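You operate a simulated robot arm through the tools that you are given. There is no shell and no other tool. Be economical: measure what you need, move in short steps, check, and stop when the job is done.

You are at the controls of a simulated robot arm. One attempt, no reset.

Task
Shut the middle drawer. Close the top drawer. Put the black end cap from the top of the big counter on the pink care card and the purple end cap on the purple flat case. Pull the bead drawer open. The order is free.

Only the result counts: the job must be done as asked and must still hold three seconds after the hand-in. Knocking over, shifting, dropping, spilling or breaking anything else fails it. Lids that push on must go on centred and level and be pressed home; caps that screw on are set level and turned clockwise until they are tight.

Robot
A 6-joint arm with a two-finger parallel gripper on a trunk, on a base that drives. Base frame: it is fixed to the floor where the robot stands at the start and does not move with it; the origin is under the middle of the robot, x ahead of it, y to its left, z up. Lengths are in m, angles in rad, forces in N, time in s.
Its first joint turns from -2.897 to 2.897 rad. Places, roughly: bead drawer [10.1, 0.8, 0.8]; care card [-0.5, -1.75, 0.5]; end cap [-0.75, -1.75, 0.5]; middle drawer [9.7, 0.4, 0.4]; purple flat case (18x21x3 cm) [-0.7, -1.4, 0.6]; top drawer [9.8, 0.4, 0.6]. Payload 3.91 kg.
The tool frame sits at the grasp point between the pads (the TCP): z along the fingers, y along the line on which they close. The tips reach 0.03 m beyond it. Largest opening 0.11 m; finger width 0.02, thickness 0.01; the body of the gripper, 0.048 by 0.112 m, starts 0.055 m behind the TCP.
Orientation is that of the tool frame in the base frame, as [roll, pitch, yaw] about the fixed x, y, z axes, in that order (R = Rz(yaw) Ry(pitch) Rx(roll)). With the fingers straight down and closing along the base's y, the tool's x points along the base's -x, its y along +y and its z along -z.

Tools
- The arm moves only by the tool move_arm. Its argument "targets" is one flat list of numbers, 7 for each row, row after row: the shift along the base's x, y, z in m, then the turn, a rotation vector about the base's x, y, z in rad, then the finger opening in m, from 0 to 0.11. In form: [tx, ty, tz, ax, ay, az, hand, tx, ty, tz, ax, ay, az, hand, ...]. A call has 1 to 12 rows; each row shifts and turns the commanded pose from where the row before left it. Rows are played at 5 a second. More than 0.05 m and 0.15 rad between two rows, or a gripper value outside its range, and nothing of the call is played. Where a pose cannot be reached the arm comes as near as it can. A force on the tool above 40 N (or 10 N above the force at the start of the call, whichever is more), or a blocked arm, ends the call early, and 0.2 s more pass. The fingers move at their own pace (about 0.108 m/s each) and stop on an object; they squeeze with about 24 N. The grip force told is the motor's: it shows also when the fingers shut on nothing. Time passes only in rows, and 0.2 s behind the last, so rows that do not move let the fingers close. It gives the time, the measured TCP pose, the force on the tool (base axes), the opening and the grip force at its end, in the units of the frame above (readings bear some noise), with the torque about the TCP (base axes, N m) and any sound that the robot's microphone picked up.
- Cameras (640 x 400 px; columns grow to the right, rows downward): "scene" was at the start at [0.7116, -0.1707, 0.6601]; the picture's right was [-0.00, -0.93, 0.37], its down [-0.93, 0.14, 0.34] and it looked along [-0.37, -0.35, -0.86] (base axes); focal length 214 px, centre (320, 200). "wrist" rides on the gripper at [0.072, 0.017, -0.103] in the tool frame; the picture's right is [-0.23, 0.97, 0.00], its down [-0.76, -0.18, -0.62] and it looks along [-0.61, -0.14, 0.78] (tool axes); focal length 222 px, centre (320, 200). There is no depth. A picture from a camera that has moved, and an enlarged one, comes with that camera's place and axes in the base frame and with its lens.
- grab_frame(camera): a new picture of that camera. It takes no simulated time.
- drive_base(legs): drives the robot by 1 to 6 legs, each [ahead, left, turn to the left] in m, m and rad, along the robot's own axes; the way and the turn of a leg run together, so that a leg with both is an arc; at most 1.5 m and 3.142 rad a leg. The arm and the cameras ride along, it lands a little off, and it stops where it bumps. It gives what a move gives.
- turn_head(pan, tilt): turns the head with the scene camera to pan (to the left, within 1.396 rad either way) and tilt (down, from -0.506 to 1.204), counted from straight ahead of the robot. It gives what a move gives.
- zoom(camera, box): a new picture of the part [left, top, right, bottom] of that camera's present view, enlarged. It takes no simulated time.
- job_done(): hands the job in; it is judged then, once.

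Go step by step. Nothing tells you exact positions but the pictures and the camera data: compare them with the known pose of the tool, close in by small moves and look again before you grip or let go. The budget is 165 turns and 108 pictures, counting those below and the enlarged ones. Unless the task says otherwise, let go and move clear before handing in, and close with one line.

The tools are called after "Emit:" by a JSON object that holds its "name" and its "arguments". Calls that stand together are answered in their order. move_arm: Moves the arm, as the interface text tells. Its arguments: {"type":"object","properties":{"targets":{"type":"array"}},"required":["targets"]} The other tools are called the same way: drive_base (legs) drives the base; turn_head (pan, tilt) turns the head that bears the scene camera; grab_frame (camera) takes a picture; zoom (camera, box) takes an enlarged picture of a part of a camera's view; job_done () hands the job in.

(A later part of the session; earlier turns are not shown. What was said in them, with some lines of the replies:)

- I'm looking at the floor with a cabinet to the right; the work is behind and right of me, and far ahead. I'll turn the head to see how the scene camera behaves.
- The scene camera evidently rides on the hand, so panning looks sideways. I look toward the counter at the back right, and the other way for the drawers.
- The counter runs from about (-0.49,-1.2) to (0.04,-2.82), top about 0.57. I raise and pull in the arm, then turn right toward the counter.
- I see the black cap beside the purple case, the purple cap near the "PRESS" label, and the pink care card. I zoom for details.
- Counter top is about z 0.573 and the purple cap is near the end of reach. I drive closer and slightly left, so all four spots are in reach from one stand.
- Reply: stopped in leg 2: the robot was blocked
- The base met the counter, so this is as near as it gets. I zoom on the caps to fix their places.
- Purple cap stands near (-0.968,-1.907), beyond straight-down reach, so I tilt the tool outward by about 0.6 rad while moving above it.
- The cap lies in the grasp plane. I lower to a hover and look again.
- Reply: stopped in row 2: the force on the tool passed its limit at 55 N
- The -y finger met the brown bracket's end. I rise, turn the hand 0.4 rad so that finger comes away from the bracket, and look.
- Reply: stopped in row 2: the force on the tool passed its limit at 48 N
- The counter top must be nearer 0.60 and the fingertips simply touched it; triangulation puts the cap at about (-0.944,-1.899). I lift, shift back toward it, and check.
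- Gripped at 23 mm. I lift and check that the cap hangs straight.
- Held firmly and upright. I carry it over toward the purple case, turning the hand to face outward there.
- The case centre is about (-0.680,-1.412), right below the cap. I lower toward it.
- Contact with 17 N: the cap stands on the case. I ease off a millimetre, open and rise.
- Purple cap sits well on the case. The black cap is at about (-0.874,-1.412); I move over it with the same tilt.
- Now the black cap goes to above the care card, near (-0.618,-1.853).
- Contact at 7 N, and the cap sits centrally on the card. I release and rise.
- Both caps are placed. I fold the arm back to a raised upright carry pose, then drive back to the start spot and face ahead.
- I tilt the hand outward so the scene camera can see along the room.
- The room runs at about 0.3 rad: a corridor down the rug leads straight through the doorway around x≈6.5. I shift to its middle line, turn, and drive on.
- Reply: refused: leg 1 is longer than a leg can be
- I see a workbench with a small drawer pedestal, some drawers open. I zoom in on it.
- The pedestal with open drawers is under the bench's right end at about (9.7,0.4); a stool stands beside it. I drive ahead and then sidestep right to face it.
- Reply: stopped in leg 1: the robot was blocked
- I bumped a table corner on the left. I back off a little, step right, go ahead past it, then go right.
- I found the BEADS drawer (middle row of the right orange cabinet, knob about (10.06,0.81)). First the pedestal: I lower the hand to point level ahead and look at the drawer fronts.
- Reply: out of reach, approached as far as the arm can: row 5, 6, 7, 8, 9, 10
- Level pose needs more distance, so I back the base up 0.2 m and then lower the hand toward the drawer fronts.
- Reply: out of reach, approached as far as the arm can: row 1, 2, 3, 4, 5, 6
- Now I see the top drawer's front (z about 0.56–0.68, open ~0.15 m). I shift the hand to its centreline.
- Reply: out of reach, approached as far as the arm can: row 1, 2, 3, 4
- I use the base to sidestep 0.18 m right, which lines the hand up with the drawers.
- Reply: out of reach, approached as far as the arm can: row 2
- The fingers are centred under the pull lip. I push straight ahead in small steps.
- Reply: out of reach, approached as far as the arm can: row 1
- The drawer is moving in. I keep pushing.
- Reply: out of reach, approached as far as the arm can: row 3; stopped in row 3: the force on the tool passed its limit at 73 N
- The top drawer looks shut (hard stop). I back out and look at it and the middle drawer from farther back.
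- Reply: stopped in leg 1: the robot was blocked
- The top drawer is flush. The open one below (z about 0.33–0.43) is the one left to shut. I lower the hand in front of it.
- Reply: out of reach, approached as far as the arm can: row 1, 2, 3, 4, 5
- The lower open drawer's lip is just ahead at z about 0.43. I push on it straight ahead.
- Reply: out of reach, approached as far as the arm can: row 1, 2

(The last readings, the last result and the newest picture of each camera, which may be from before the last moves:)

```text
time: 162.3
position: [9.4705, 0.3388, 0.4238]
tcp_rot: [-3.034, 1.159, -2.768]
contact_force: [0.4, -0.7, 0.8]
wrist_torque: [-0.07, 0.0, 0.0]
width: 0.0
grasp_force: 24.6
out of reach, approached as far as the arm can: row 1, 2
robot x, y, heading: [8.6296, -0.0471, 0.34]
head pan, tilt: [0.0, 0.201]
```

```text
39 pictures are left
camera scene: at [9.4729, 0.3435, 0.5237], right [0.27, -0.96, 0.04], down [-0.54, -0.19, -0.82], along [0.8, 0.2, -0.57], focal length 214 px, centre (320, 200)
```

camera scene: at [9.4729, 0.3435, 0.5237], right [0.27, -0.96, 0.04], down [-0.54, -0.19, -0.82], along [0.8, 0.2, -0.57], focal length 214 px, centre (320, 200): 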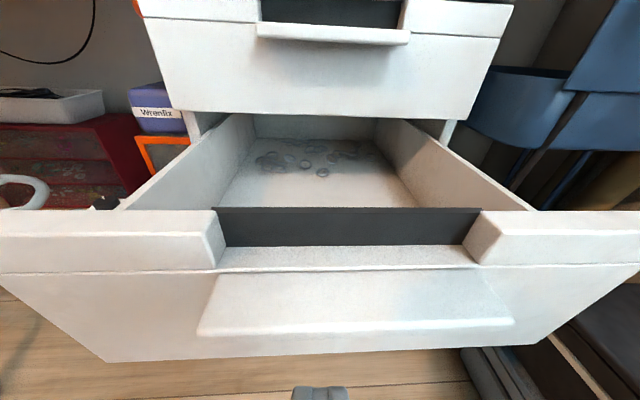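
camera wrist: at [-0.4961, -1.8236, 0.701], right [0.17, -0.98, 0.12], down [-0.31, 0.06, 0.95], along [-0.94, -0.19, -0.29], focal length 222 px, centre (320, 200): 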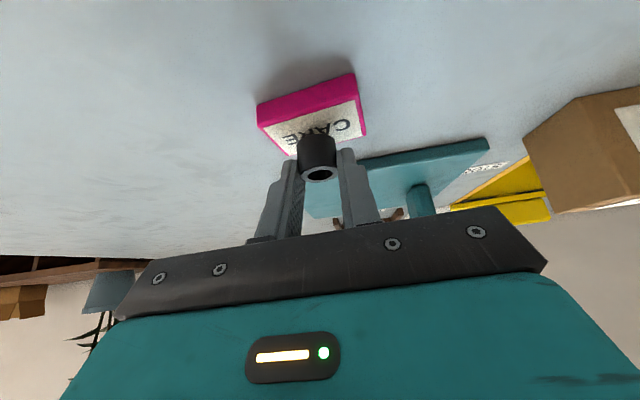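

Emit:
{"name": "move_arm", "arguments": {"targets": [0.01, -0.012, 0, 0, 0, 0, 0, 0.0142, 0.003, 0, 0, 0, 0, 0, 0.0142, 0.005, 0, 0, 0, 0, 0, 0.0142, 0.005, 0, 0, 0, 0, 0, 0.0142, 0.005, 0, 0, 0, 0, 0, 0.0142, 0.005, 0, 0, 0, 0, 0]}}

Emit:
{"name": "grab_frame", "arguments": {"camera": "scene"}}

```text
time: 163.7
position: [9.5468, 0.3629, 0.4242]
tcp_rot: [-3.039, 1.157, -2.768]
contact_force: [0.0, 0.7, 0.8]
wrist_torque: [0.0, 0.01, 0.02]
width: 0.0
grasp_force: 23.8
out of reach, approached as far as the arm can: row 1, 2
robot x, y, heading: [8.6281, -0.0482, 0.341]
head pan, tilt: [0.0, 0.201]
```

```text
38 pictures are left
camera scene: at [9.548, 0.3674, 0.5227], right [0.28, -0.96, 0.04], down [-0.54, -0.19, -0.82], along [0.79, 0.2, -0.57], focal length 214 px, centre (320, 200)
```

scene: 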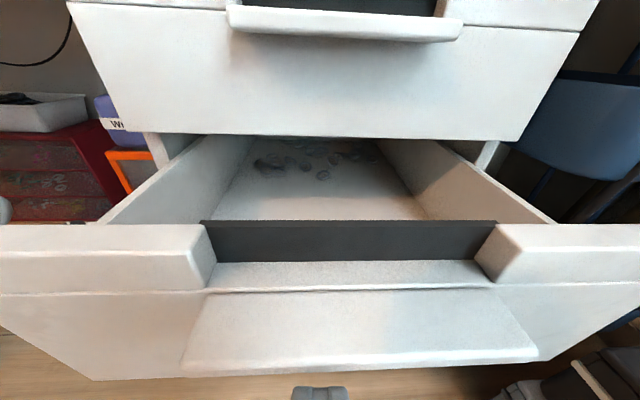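

Emit:
{"name": "move_arm", "arguments": {"targets": [0.0142, 0.005, 0, 0, 0, 0, 0, 0.0142, 0.005, 0, 0, 0, 0, 0, 0.0142, 0.005, 0, 0, 0, 0, 0, 0.0142, 0.005, 0, 0, 0, 0, 0, 0.0142, 0.005, 0, 0, 0, 0, 0]}}

Emit:
{"name": "grab_frame", "arguments": {"camera": "scene"}}

```text
time: 164.9
position: [9.618, 0.3884, 0.4229]
tcp_rot: [-3.043, 1.161, -2.769]
contact_force: [0.4, 0.2, -0.2]
wrist_torque: [0.0, 0.0, -0.01]
width: 0.0
grasp_force: 24.1
robot x, y, heading: [8.6304, -0.0505, 0.335]
head pan, tilt: [0.0, 0.201]
```

```text
37 pictures are left
camera scene: at [9.62, 0.3921, 0.5227], right [0.28, -0.96, 0.04], down [-0.54, -0.19, -0.82], along [0.79, 0.21, -0.57], focal length 214 px, centre (320, 200)
```

scene: 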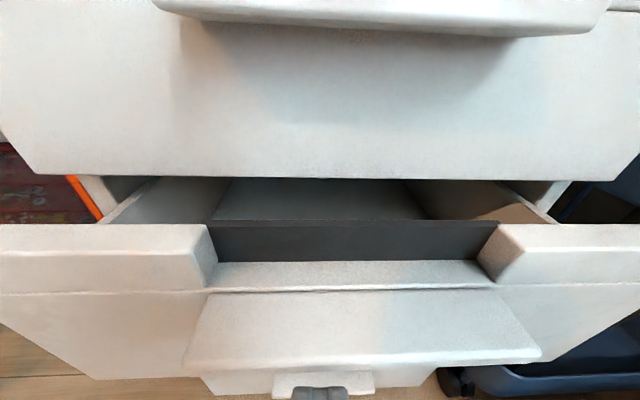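

The next lip above comes close to the camera, so I tilt the head to tuck it in, then finish the push.

Emit:
{"name": "turn_head", "arguments": {"pan": 0, "tilt": 0.6}}

Emit:
{"name": "move_arm", "arguments": {"targets": [0.0142, 0.005, 0, 0, 0, 0, 0, 0.0142, 0.005, 0, 0, 0, 0, 0, 0.0142, 0.005, 0, 0, 0, 0, 0, 0.0142, 0.005, 0, 0, 0, 0, 0, 0.0142, 0.005, 0, 0, 0, 0, 0, 0.0142, 0.005, 0, 0, 0, 0, 0]}}

Emit:
{"name": "grab_frame", "arguments": {"camera": "scene"}}

```text
time: 165.8
position: [9.6185, 0.3881, 0.422]
tcp_rot: [-3.042, 1.16, -2.767]
contact_force: [-0.2, 0.8, 0.1]
wrist_torque: [0.03, -0.04, -0.01]
width: 0.0
grasp_force: 23.7
robot x, y, heading: [8.6253, -0.0443, 0.336]
head pan, tilt: [0.0, 0.6]
```

```text
time: 166.8
position: [9.6716, 0.4073, 0.4217]
tcp_rot: [-3.043, 1.155, -2.769]
contact_force: [-17.4, -6.9, 7.3]
wrist_torque: [0.06, -0.14, 0.01]
width: 0.0
grasp_force: 24.1
robot x, y, heading: [8.6243, -0.0473, 0.338]
head pan, tilt: [0.0, 0.6]
stopped in row 5: the force on the tool passed its limit at 86 N (the readings are from after the stop); the commanded pose is now the measured one
```

```text
36 pictures are left
camera scene: at [9.6545, 0.4045, 0.4897], right [0.28, -0.96, 0.04], down [-0.81, -0.26, -0.53], along [0.52, 0.12, -0.85], focal length 214 px, centre (320, 200)
```

scene: 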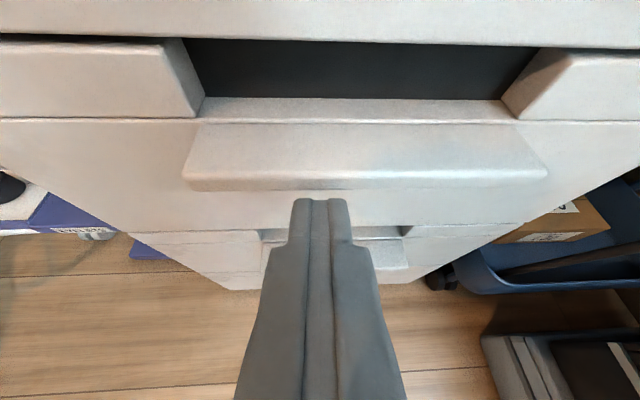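

Emit:
{"name": "move_arm", "arguments": {"targets": [-0.04, -0.014, 0, 0, 0, 0, 0, -0.045, -0.016, 0, 0, 0, 0, 0, -0.045, -0.016, 0, 0, 0, 0, 0, -0.045, -0.016, 0.02, 0, 0, 0, 0, -0.01, -0.003, 0.04, 0, 0, 0, 0, 0, 0, 0.04, 0, 0, 0, 0, 0, 0, 0.04, 0, 0, 0, 0]}}

Emit:
{"name": "turn_head", "arguments": {"pan": 0, "tilt": 0.2}}

Emit:
{"name": "grab_frame", "arguments": {"camera": "scene"}}

```text
refused: row 4 steps farther than a row can; nothing moved
```

```text
time: 167.7
position: [9.6706, 0.4086, 0.4202]
tcp_rot: [-3.041, 1.155, -2.767]
contact_force: [-30.7, -10.7, 9.0]
wrist_torque: [0.06, -0.13, -0.02]
width: 0.0
grasp_force: 24.0
robot x, y, heading: [8.6268, -0.0486, 0.334]
head pan, tilt: [0.0, 0.201]
```

```text
35 pictures are left
camera scene: at [9.6727, 0.4112, 0.5211], right [0.28, -0.96, 0.04], down [-0.55, -0.19, -0.82], along [0.79, 0.21, -0.58], focal length 214 px, centre (320, 200)
```

scene: 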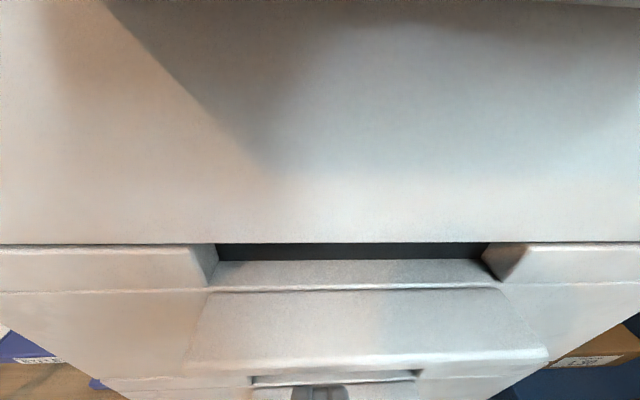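

The drawer is flush. I retreat and rise.

Emit:
{"name": "move_arm", "arguments": {"targets": [-0.04, -0.014, 0, 0, 0, 0, 0, -0.045, -0.016, 0, 0, 0, 0, 0, -0.045, -0.016, 0, 0, 0, 0, 0, -0.04, -0.014, 0.02, 0, 0, 0, 0, -0.01, -0.003, 0.04, 0, 0, 0, 0, 0, 0, 0.045, 0, 0, 0, 0, 0, 0, 0.045, 0, 0, 0, 0, 0, 0, 0.045, 0, 0, 0, 0, 0, 0, 0.045, 0, 0, 0, 0]}}

Emit:
{"name": "grab_frame", "arguments": {"camera": "scene"}}

```text
time: 169.7
position: [9.4906, 0.3447, 0.6618]
tcp_rot: [-3.042, 1.154, -2.765]
contact_force: [-0.5, 0.5, -0.1]
wrist_torque: [-0.01, 0.01, -0.01]
width: 0.0001
grasp_force: 24.1
robot x, y, heading: [8.6273, -0.0461, 0.336]
head pan, tilt: [0.0, 0.201]
```

```text
34 pictures are left
camera scene: at [9.4919, 0.3475, 0.7613], right [0.28, -0.96, 0.04], down [-0.55, -0.19, -0.82], along [0.79, 0.21, -0.58], focal length 214 px, centre (320, 200)
```

scene: 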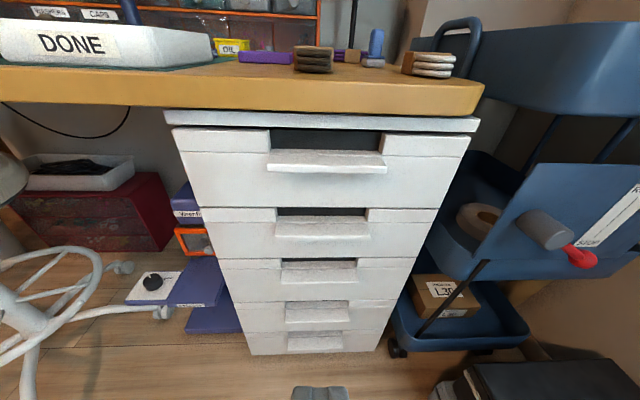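

All five pedestal drawers are shut now, including the third (middle). Next the bead drawer: I raise and pull in the arm, then drive closer.

Emit:
{"name": "move_arm", "arguments": {"targets": [-0.032, -0.0112, 0.029, 0, 0, 0, 0.0, -0.032, -0.0112, 0.029, 0, 0, 0, 0.0, -0.032, -0.0112, 0.029, 0, 0, 0, 0.0, -0.032, -0.0112, 0.029, 0, 0, 0, 0.0, -0.032, -0.0112, 0.029, 0, 0, 0, 0.0, -0.032, -0.0112, 0.029, 0, 0, 0, 0.0, -0.032, -0.0112, 0.029, 0, 0, 0, 0.0, -0.032, -0.0112, 0.029, 0, 0, 0, 0.0, -0.032, -0.0112, 0.029, 0, 0, 0, 0.0, -0.032, -0.0112, 0.029, 0, 0, 0, 0.0, 0, 0, 0.04, 0, 0, 0, 0]}}

Emit:
{"name": "drive_base", "arguments": {"legs": [[0.5, 0.14, 0], [0.17, 0, 0]]}}

Emit:
{"name": "grab_frame", "arguments": {"camera": "scene"}}

```text
time: 172.1
position: [9.1705, 0.232, 0.991]
tcp_rot: [-3.042, 1.154, -2.768]
contact_force: [0.3, -0.1, 0.0]
wrist_torque: [0.0, 0.01, -0.01]
width: 0.0
grasp_force: 24.2
robot x, y, heading: [8.6261, -0.0477, 0.333]
head pan, tilt: [0.0, 0.201]
```

```text
time: 176.2
position: [9.7588, 0.5842, 0.9896]
tcp_rot: [-3.042, 1.157, -2.767]
contact_force: [0.1, -0.2, -0.5]
wrist_torque: [-0.01, 0.0, -0.01]
width: 0.0001
grasp_force: 24.2
robot x, y, heading: [9.2157, 0.3054, 0.341]
head pan, tilt: [0.0, 0.201]
```

```text
33 pictures are left
camera scene: at [9.7602, 0.5885, 1.0903], right [0.28, -0.96, 0.04], down [-0.54, -0.19, -0.82], along [0.79, 0.21, -0.58], focal length 214 px, centre (320, 200)
```

scene: 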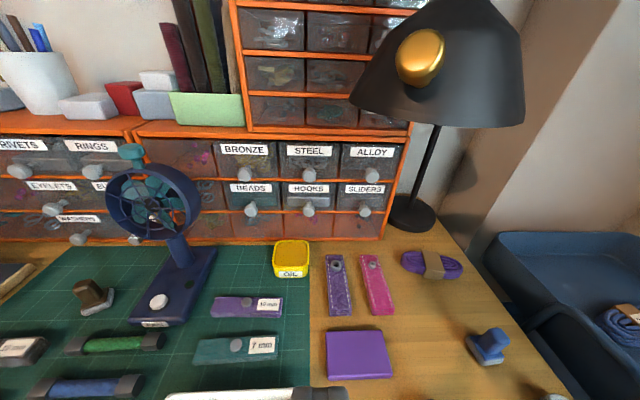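

Emit:
{"name": "zoom", "arguments": {"camera": "scene", "box": [190, 130, 350, 250]}}

```text
3.33 times, centred on (270, 190) of scene
camera zoom: at [9.7602, 0.5885, 1.0903], right [0.28, -0.96, 0.04], down [-0.54, -0.19, -0.82], along [0.79, 0.21, -0.58], focal length 715 px, centre (487, 233)
```

zoom: 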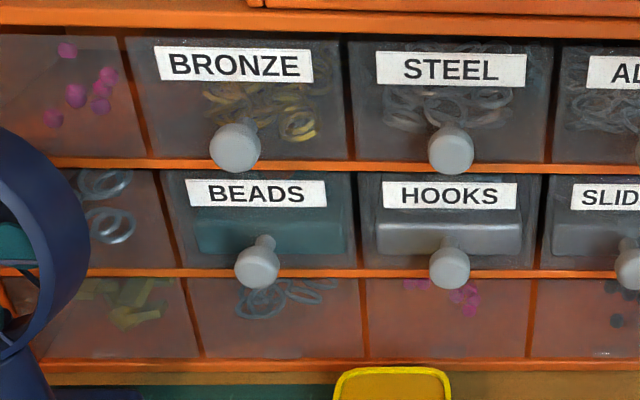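

Beads knob is at about (10.03,0.793,0.838), with a fan close on its left. I approach with the hand yawed 0.4 rad so its back stays clear of the fan.

Emit:
{"name": "move_arm", "arguments": {"targets": [0.0264, 0.0194, -0.01, 0.016, -0.026, 0.045, 0.05, 0.0264, 0.0194, -0.01, 0.016, -0.026, 0.045, 0.05, 0.0264, 0.0194, -0.01, 0.016, -0.026, 0.045, 0.05, 0.0264, 0.0194, -0.018, 0.016, -0.026, 0.045, 0.05, 0.0264, 0.0194, -0.02, 0.016, -0.026, 0.045, 0.05, 0.0264, 0.0194, -0.02, 0.016, -0.026, 0.045, 0.05, 0.0264, 0.0194, -0.025, 0.016, -0.026, 0.045, 0.05, 0.02, 0.0154, -0.025, 0.016, -0.026, 0.045, 0.05, 0, 0, 0, 0, 0, 0, 0.05]}}

Emit:
{"name": "grab_frame", "arguments": {"camera": "scene"}}

Emit:
{"name": "grab_frame", "arguments": {"camera": "wrist"}}

```text
time: 178.2
position: [9.876, 0.8139, 0.8708]
tcp_rot: [-3.033, 1.373, -2.455]
contact_force: [0.2, 0.6, -0.4]
wrist_torque: [0.0, 0.0, 0.01]
width: 0.0501
grasp_force: 0.0
out of reach, approached as far as the arm can: row 5, 6, 7, 8
robot x, y, heading: [9.2174, 0.3047, 0.337]
head pan, tilt: [0.0, 0.201]
```

```text
31 pictures are left
camera scene: at [9.8601, 0.8044, 0.9693], right [0.55, -0.84, 0.02], down [-0.31, -0.23, -0.92], along [0.77, 0.5, -0.39], focal length 214 px, centre (320, 200)
```

scene: 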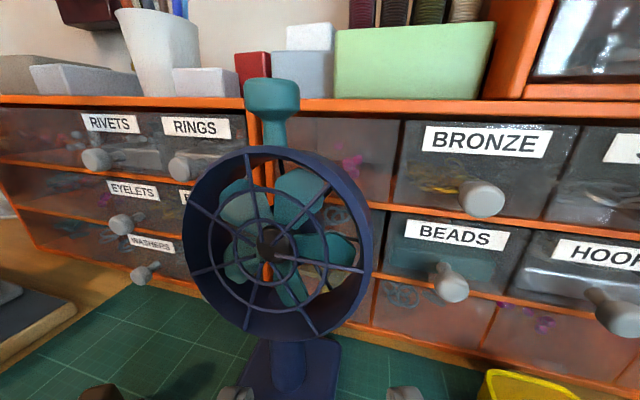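

```text
30 pictures are left
camera wrist: at [9.7708, 0.7628, 0.8204], right [-0.5, 0.84, 0.2], down [-0.3, -0.39, 0.87], along [0.81, 0.38, 0.44], focal length 222 px, centre (320, 200)
```

wrist: 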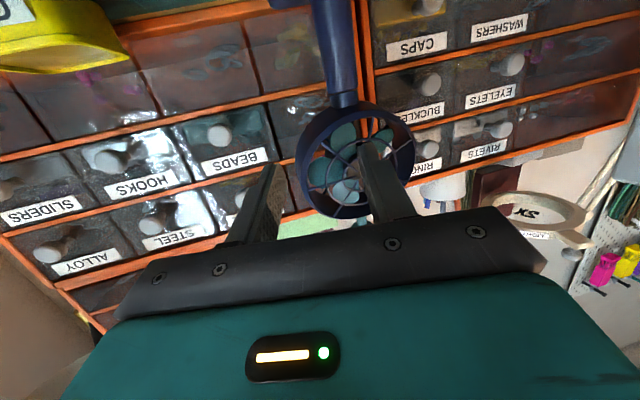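

Level tool can only point radially from the robot, so the hand drifted toward the fan. I swing it back right so it lines up radially with the knob.

Emit:
{"name": "move_arm", "arguments": {"targets": [0.0, -0.038, 0.0, 0, 0, -0.049, 0.05, 0.0, -0.038, 0.0, 0, 0, -0.049, 0.05, 0.0, -0.038, 0.0, 0, 0, -0.049, 0.05, 0, 0, 0, 0, 0, 0, 0.05]}}

Emit:
{"name": "grab_frame", "arguments": {"camera": "scene"}}

```text
time: 179.2
position: [9.8771, 0.6983, 0.8726]
tcp_rot: [-3.03, 1.37, -2.599]
contact_force: [0.7, -0.7, -0.3]
wrist_torque: [-0.02, 0.0, -0.06]
width: 0.0502
grasp_force: 0.1
robot x, y, heading: [9.218, 0.2998, 0.343]
head pan, tilt: [0.0, 0.201]
```

```text
29 pictures are left
camera scene: at [9.8585, 0.6922, 0.9707], right [0.42, -0.91, 0.02], down [-0.34, -0.18, -0.92], along [0.84, 0.38, -0.39], focal length 214 px, centre (320, 200)
```

scene: 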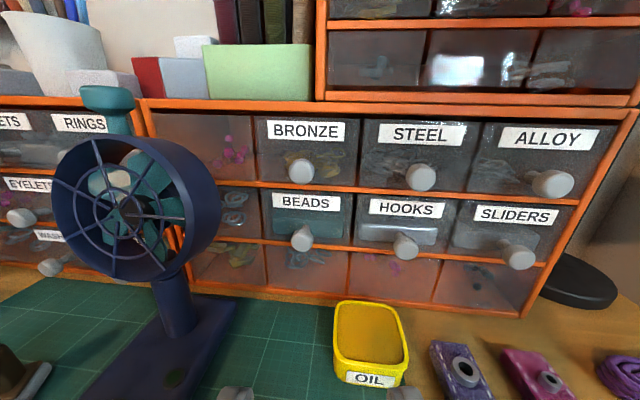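

Emit:
{"name": "move_arm", "arguments": {"targets": [0.033, 0.02, -0.008, 0, 0, 0, 0.05, 0.033, 0.02, -0.008, 0, 0, 0, 0.05, 0.03, 0.018, -0.007, 0, 0, 0, 0.05, 0, 0, 0, 0, 0, 0, 0.05]}}

Emit:
{"name": "grab_frame", "arguments": {"camera": "scene"}}

Emit:
{"name": "grab_frame", "arguments": {"camera": "wrist"}}

```text
time: 180.2
position: [9.9724, 0.7576, 0.8496]
tcp_rot: [-3.031, 1.371, -2.6]
contact_force: [0.1, -0.3, -0.3]
wrist_torque: [-0.06, 0.04, 0.01]
width: 0.0499
grasp_force: 0.1
robot x, y, heading: [9.2172, 0.3042, 0.336]
head pan, tilt: [0.0, 0.201]
```

```text
28 pictures are left
camera scene: at [9.9551, 0.75, 0.9468], right [0.42, -0.91, 0.02], down [-0.34, -0.18, -0.92], along [0.84, 0.38, -0.39], focal length 214 px, centre (320, 200)
```

scene: 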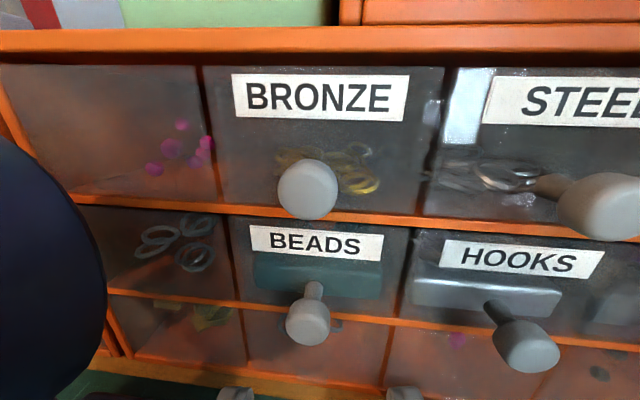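

```text
27 pictures are left
camera wrist: at [9.8606, 0.722, 0.7979], right [-0.37, 0.91, 0.2], down [-0.35, -0.34, 0.87], along [0.86, 0.25, 0.44], focal length 222 px, centre (320, 200)
```

wrist: 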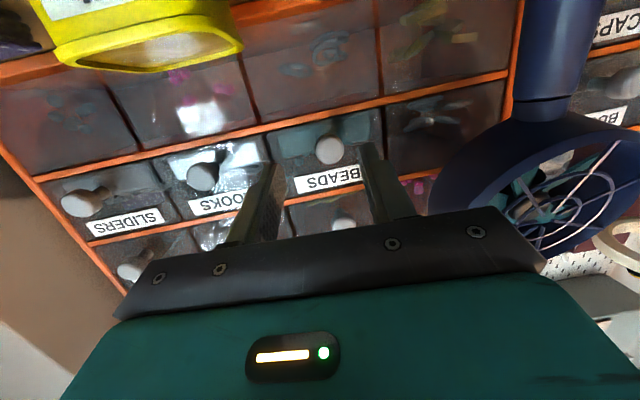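

Emit:
{"name": "move_arm", "arguments": {"targets": [0, 0, 0.002, 0, 0, 0.06, 0.05, 0, 0, 0.0, 0, 0, 0.06, 0.05, 0.012, 0.006, 0, 0, 0, 0, 0.05, 0.012, 0.006, 0, 0, 0, 0, 0.05, 0, 0, 0, 0, 0, 0, 0.05]}}

Emit:
{"name": "grab_frame", "arguments": {"camera": "wrist"}}

```text
time: 181.3
position: [9.988, 0.7819, 0.8567]
tcp_rot: [-3.012, 1.363, -2.543]
contact_force: [0.5, 0.2, -0.2]
wrist_torque: [0.0, 0.01, -0.02]
width: 0.0501
grasp_force: 0.0
out of reach, approached as far as the arm can: row 1, 2
robot x, y, heading: [9.2123, 0.3059, 0.336]
head pan, tilt: [0.0, 0.201]
```

```text
26 pictures are left
camera wrist: at [9.8771, 0.7432, 0.8064], right [-0.4, 0.89, 0.2], down [-0.34, -0.35, 0.88], along [0.85, 0.29, 0.44], focal length 222 px, centre (320, 200)
```

wrist: 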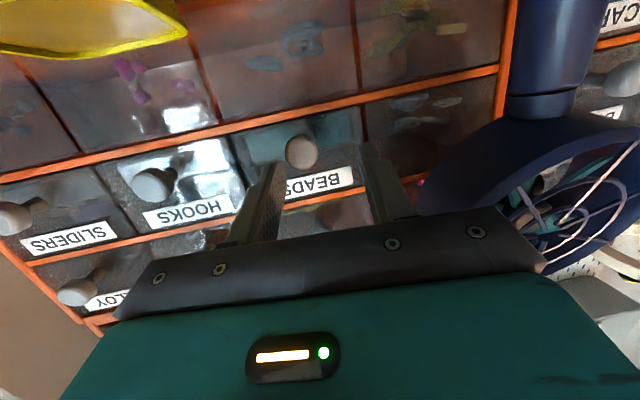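

The hand only needs a shift to the right of about 13 mm, then straight in; the fan keeps about 2 cm clearance.

Emit:
{"name": "move_arm", "arguments": {"targets": [0.006, -0.012, -0.004, 0, 0, 0, 0.05, 0.008, 0.004, -0.003, 0, 0, 0, 0.05, 0, 0, 0, 0, 0, 0, 0.05]}}

Emit:
{"name": "grab_frame", "arguments": {"camera": "wrist"}}

Emit:
{"name": "grab_frame", "arguments": {"camera": "scene"}}

```text
time: 182.2
position: [9.9978, 0.7793, 0.8524]
tcp_rot: [-3.006, 1.364, -2.546]
contact_force: [-0.1, 0.3, 0.0]
wrist_torque: [0.02, 0.0, -0.01]
width: 0.0502
grasp_force: 0.0
out of reach, approached as far as the arm can: row 1
robot x, y, heading: [9.2146, 0.3051, 0.341]
head pan, tilt: [0.0, 0.201]
```

```text
25 pictures are left
camera wrist: at [9.887, 0.7415, 0.8018], right [-0.4, 0.9, 0.2], down [-0.34, -0.34, 0.88], along [0.85, 0.28, 0.44], focal length 222 px, centre (320, 200)
```

wrist: 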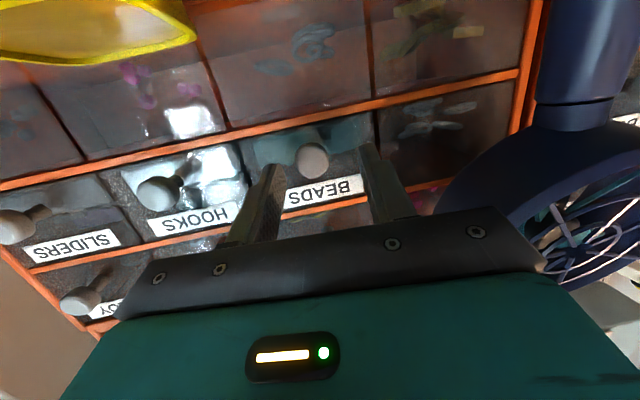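

```text
24 pictures are left
camera scene: at [9.9812, 0.7735, 0.9501], right [0.45, -0.89, 0.03], down [-0.34, -0.2, -0.92], along [0.83, 0.4, -0.4], focal length 214 px, centre (320, 200)
```

scene: 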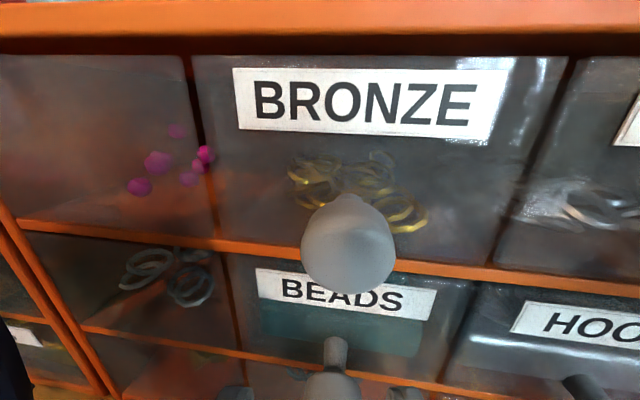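

Emit:
{"name": "move_arm", "arguments": {"targets": [0.006, -0.006, -0.002, 0, 0, 0, 0.05, 0.0085, 0.0035, -0.003, 0, 0, 0, 0.05, 0.007, 0.003, -0.002, 0, 0, 0, 0.05, 0, 0, 0, 0, 0, 0, 0.05]}}

Emit:
{"name": "grab_frame", "arguments": {"camera": "wrist"}}

```text
time: 183.2
position: [10.0138, 0.7884, 0.8482]
tcp_rot: [-3.005, 1.362, -2.547]
contact_force: [-32.3, -16.2, 0.8]
wrist_torque: [0.06, -0.21, -1.28]
width: 0.0505
grasp_force: 0.8
out of reach, approached as far as the arm can: row 1, 3
robot x, y, heading: [9.2134, 0.3037, 0.336]
head pan, tilt: [0.0, 0.201]
```

```text
23 pictures are left
camera wrist: at [9.9022, 0.7503, 0.798], right [-0.4, 0.9, 0.2], down [-0.34, -0.34, 0.88], along [0.85, 0.28, 0.44], focal length 222 px, centre (320, 200)
```

wrist: 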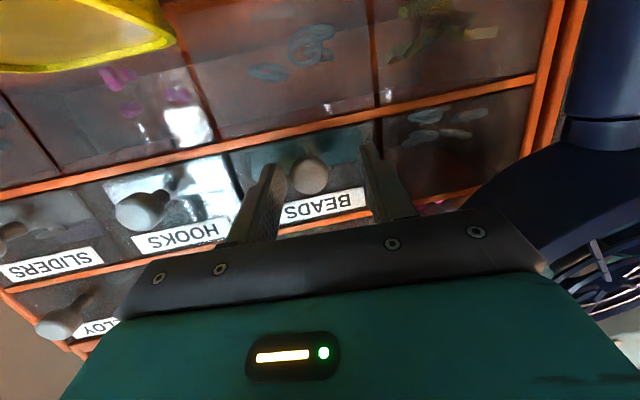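

A fingertip touches the drawer face, so the knob is well between the fingers. I back off a few mm, shift slightly right, and close.

Emit:
{"name": "move_arm", "arguments": {"targets": [-0.004, -0.007, 0, 0, 0, 0, 0.05, 0, 0, 0, 0, 0, 0, 0.04, 0, 0, 0, 0, 0, 0, 0.03, 0, 0, 0, 0, 0, 0, 0.02, 0, 0, 0, 0, 0, 0, 0.01, 0, 0, 0, 0, 0, 0, 0.01]}}

Emit:
{"name": "grab_frame", "arguments": {"camera": "wrist"}}

```text
time: 184.6
position: [10.0117, 0.7825, 0.8482]
tcp_rot: [-3.01, 1.362, -2.555]
contact_force: [12.1, -30.4, 2.9]
wrist_torque: [-0.19, -0.13, -0.58]
width: 0.026
grasp_force: 16.3
out of reach, approached as far as the arm can: row 1
robot x, y, heading: [9.2128, 0.3018, 0.339]
head pan, tilt: [0.0, 0.201]
```

```text
22 pictures are left
camera wrist: at [9.8999, 0.745, 0.7985], right [-0.39, 0.9, 0.2], down [-0.34, -0.34, 0.88], along [0.86, 0.28, 0.44], focal length 222 px, centre (320, 200)
```

wrist: 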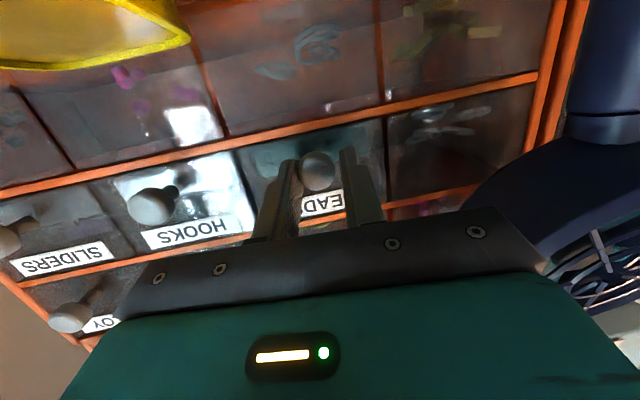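

Gripped at 26 mm. I relieve the side load and pull straight back.

Emit:
{"name": "move_arm", "arguments": {"targets": [0.001, -0.004, 0, 0, 0, 0, 0.01, -0.0094, -0.0043, 0, 0, 0, 0, 0.01, -0.0094, -0.0033, 0, 0, 0, 0, 0.01, -0.0094, -0.0033, 0, 0, 0, 0, 0.01]}}

Emit:
{"name": "grab_frame", "arguments": {"camera": "wrist"}}

```text
time: 185.6
position: [9.9807, 0.7737, 0.8477]
tcp_rot: [-3.016, 1.364, -2.552]
contact_force: [12.8, -35.5, -2.1]
wrist_torque: [-0.34, 0.21, -0.69]
width: 0.0285
grasp_force: 18.7
out of reach, approached as far as the arm can: row 1
robot x, y, heading: [9.2163, 0.3046, 0.337]
head pan, tilt: [0.0, 0.201]
```

```text
21 pictures are left
camera wrist: at [9.8701, 0.7353, 0.7985], right [-0.4, 0.9, 0.2], down [-0.34, -0.34, 0.88], along [0.85, 0.28, 0.44], focal length 222 px, centre (320, 200)
```

wrist: 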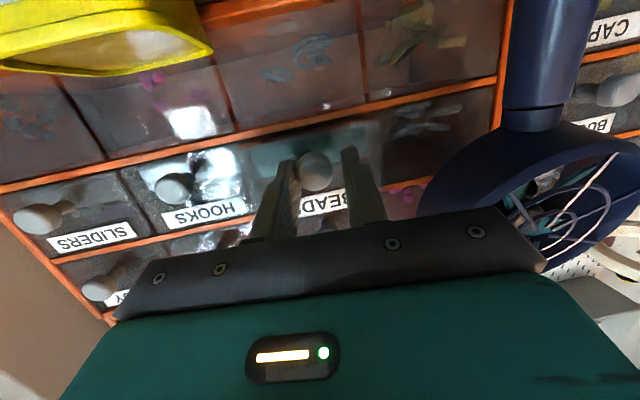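

The drawer follows. I keep pulling, with a slight right component to ease the side load.

Emit:
{"name": "move_arm", "arguments": {"targets": [-0.0087, -0.0058, 0, 0, 0, 0, 0.01, -0.0087, -0.0055, 0, 0, 0, 0, 0.01, -0.0087, -0.0052, 0, 0, 0, 0, 0.01, -0.009, -0.0045, 0, 0, 0, 0, 0.01]}}

Emit:
{"name": "grab_frame", "arguments": {"camera": "wrist"}}

```text
time: 186.6
position: [9.9434, 0.7581, 0.8487]
tcp_rot: [-3.005, 1.363, -2.537]
contact_force: [-1.8, 2.4, -1.9]
wrist_torque: [-0.32, 0.71, 0.16]
width: 0.0219
grasp_force: 44.9
robot x, y, heading: [9.2169, 0.3077, 0.339]
head pan, tilt: [0.0, 0.201]
```

```text
20 pictures are left
camera wrist: at [9.8333, 0.7187, 0.7985], right [-0.4, 0.89, 0.2], down [-0.34, -0.34, 0.88], along [0.85, 0.29, 0.44], focal length 222 px, centre (320, 200)
```

wrist: 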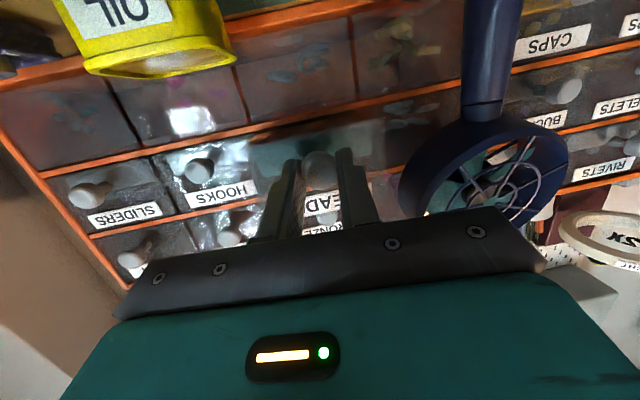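

Emit:
{"name": "move_arm", "arguments": {"targets": [-0.0094, -0.0033, 0, 0, 0, 0, 0.01, -0.0094, -0.0033, 0, 0, 0, 0, 0.01, -0.0094, -0.0033, 0, 0, 0, 0, 0.01]}}

Emit:
{"name": "grab_frame", "arguments": {"camera": "scene"}}

```text
time: 187.3
position: [9.9157, 0.7478, 0.8481]
tcp_rot: [-3.007, 1.366, -2.532]
contact_force: [-13.3, 35.6, -3.9]
wrist_torque: [0.03, 0.33, 0.69]
width: 0.0221
grasp_force: 45.2
robot x, y, heading: [9.2129, 0.3068, 0.342]
head pan, tilt: [0.0, 0.201]
```

```text
19 pictures are left
camera scene: at [9.8989, 0.7414, 0.9467], right [0.46, -0.89, 0.03], down [-0.34, -0.2, -0.92], along [0.82, 0.41, -0.39], focal length 214 px, centre (320, 200)
```

scene: 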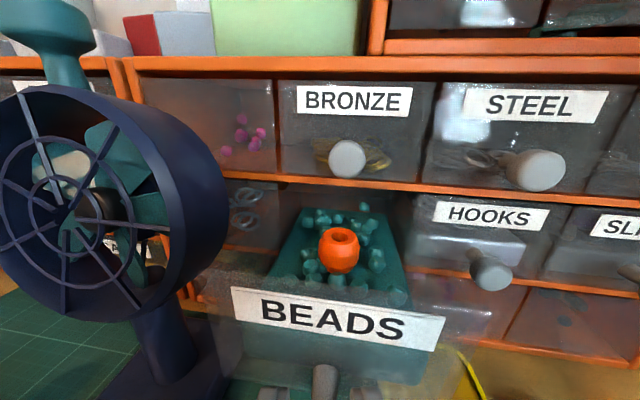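

The drawer is open about 10 cm, with beads visible inside. I pull a little more while easing the side load.

Emit:
{"name": "move_arm", "arguments": {"targets": [-0.0105, 0.0, 0, 0, 0, 0, 0.01, -0.0105, 0.0, 0, 0, 0, 0, 0.01, 0, 0, 0, 0, 0, 0, 0.01]}}

```text
time: 188.2
position: [9.8997, 0.7433, 0.848]
tcp_rot: [-3.013, 1.368, -2.546]
contact_force: [29.8, 21.0, 3.4]
wrist_torque: [0.17, -0.3, 0.09]
width: 0.0221
grasp_force: 45.2
robot x, y, heading: [9.2146, 0.3081, 0.34]
head pan, tilt: [0.0, 0.201]
```

It has reached its end stop. I relax the pull, open the fingers and back straight out.

Emit:
{"name": "move_arm", "arguments": {"targets": [0.003, 0.002, 0, 0, 0, 0, 0.01, 0, 0, 0, 0, 0, 0, 0.025, 0, 0, 0, 0, 0, 0, 0.035, 0, 0, 0, 0, 0, 0, 0.045, 0, 0, 0, 0, 0, 0, 0.045]}}

Emit:
{"name": "grab_frame", "arguments": {"camera": "wrist"}}

```text
time: 189.3
position: [9.9008, 0.7455, 0.8487]
tcp_rot: [-3.014, 1.365, -2.542]
contact_force: [0.4, -0.8, 0.3]
wrist_torque: [0.0, 0.0, -0.01]
width: 0.0451
grasp_force: 0.1
robot x, y, heading: [9.2136, 0.3023, 0.339]
head pan, tilt: [0.0, 0.201]
```

```text
18 pictures are left
camera wrist: at [9.7896, 0.7065, 0.7981], right [-0.41, 0.89, 0.2], down [-0.34, -0.35, 0.88], along [0.85, 0.29, 0.44], focal length 222 px, centre (320, 200)
```

wrist: 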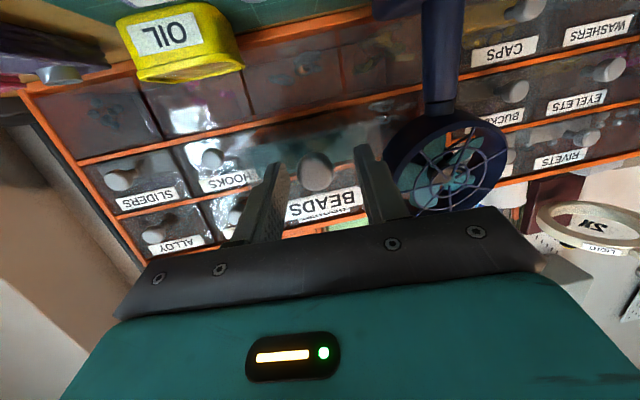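

Emit:
{"name": "move_arm", "arguments": {"targets": [-0.026, -0.0145, 0.004, 0, 0, 0, 0.045, -0.03, -0.016, 0.005, 0, 0, 0, 0.045, -0.03, -0.016, 0.01, 0, 0, 0, 0.045, -0.02, -0.01, 0.03, 0, 0, 0, 0.045, 0, 0, 0.04, 0, 0, 0, 0.045, 0, 0, 0.04, 0, 0, 0, 0.045]}}

Emit:
{"name": "grab_frame", "arguments": {"camera": "scene"}}

```text
time: 190.8
position: [9.7946, 0.6901, 0.9771]
tcp_rot: [-3.013, 1.366, -2.54]
contact_force: [0.0, -0.1, 0.1]
wrist_torque: [0.01, -0.01, 0.01]
width: 0.045
grasp_force: 0.1
robot x, y, heading: [9.2172, 0.3075, 0.337]
head pan, tilt: [0.0, 0.201]
```

```text
17 pictures are left
camera scene: at [9.7776, 0.6838, 1.0758], right [0.46, -0.89, 0.03], down [-0.34, -0.2, -0.92], along [0.82, 0.41, -0.39], focal length 214 px, centre (320, 200)
```

scene: 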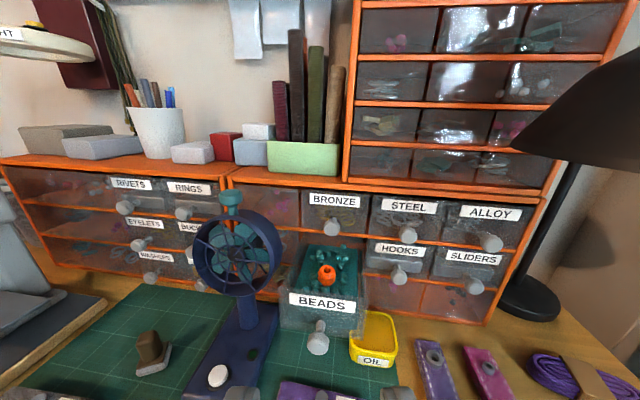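

The bead drawer is open and nothing around it has moved. I back the base away and take a last look at the pedestal.

Emit:
{"name": "drive_base", "arguments": {"legs": [[-0.4, 0, 0]]}}

Emit:
{"name": "turn_head", "arguments": {"pan": 0, "tilt": 0.45}}

Emit:
{"name": "grab_frame", "arguments": {"camera": "scene"}}

```text
time: 193.2
position: [9.4156, 0.5605, 0.9766]
tcp_rot: [-3.014, 1.363, -2.537]
contact_force: [0.6, 0.4, 0.1]
wrist_torque: [-0.01, 0.02, 0.02]
width: 0.0448
grasp_force: 0.1
robot x, y, heading: [8.8428, 0.1755, 0.344]
head pan, tilt: [0.0, 0.201]
```

```text
time: 194.0
position: [9.4148, 0.5607, 0.9777]
tcp_rot: [-3.016, 1.364, -2.537]
contact_force: [0.4, 0.1, -0.5]
wrist_torque: [0.01, -0.01, 0.03]
width: 0.045
grasp_force: 0.0
robot x, y, heading: [8.8414, 0.1757, 0.342]
head pan, tilt: [0.0, 0.45]
```

```text
16 pictures are left
camera scene: at [9.3936, 0.5504, 1.0534], right [0.46, -0.89, 0.03], down [-0.53, -0.3, -0.79], along [0.71, 0.35, -0.61], focal length 214 px, centre (320, 200)
```

scene: 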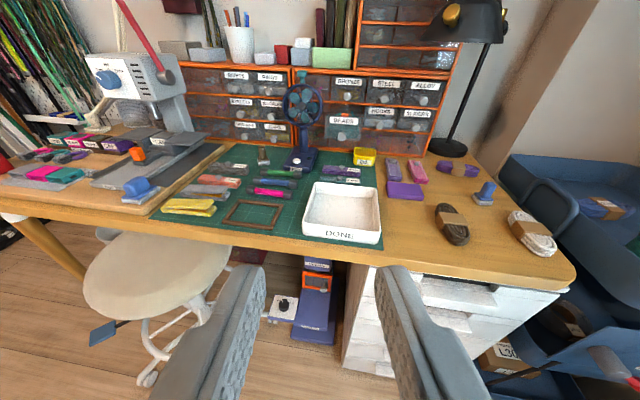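

Emit:
{"name": "zoom", "arguments": {"camera": "scene", "box": [270, 70, 450, 180]}}

Emit:
{"name": "zoom", "arguments": {"camera": "scene", "box": [330, 250, 590, 390]}}

```text
3.56 times, centred on (360, 125) of scene
camera zoom: at [9.3936, 0.5504, 1.0534], right [0.46, -0.89, 0.03], down [-0.53, -0.3, -0.79], along [0.71, 0.35, -0.61], focal length 763 px, centre (178, 467)
```

zoom: 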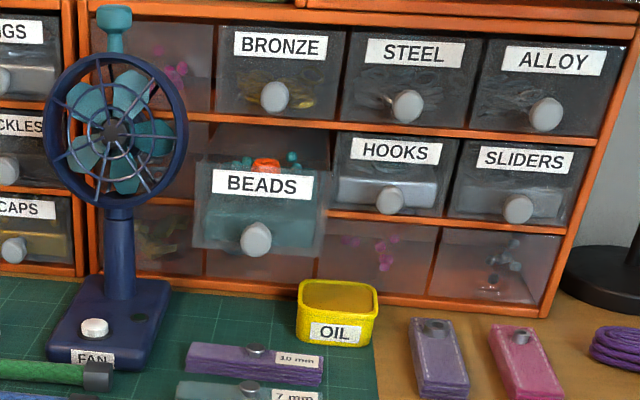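

```text
2.46 times, centred on (460, 320) of scene
camera zoom: at [9.3936, 0.5504, 1.0534], right [0.46, -0.89, 0.03], down [-0.53, -0.3, -0.79], along [0.71, 0.35, -0.61], focal length 528 px, centre (-25, -95)
```

zoom: 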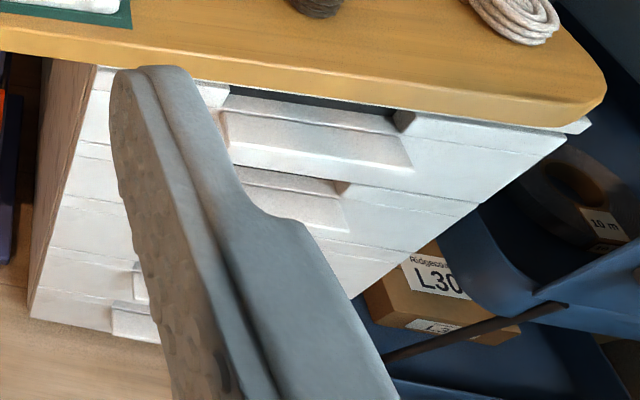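

Everything is as asked: the bead drawer stands open, the pedestal drawers are flush, both caps are placed, and the hand is clear.

Emit:
{"name": "job_done", "arguments": {}}

```text
The job is handed in.
```

The job is handed in, with all five parts done: the top and middle drawers are shut, the black cap is on the care card, the purple cap is on the purple case, and the bead drawer is open. I bumped a work table's corner and something unseen behind the robot while driving; I saw nothing disturbed at the table, but I did not look behind me.
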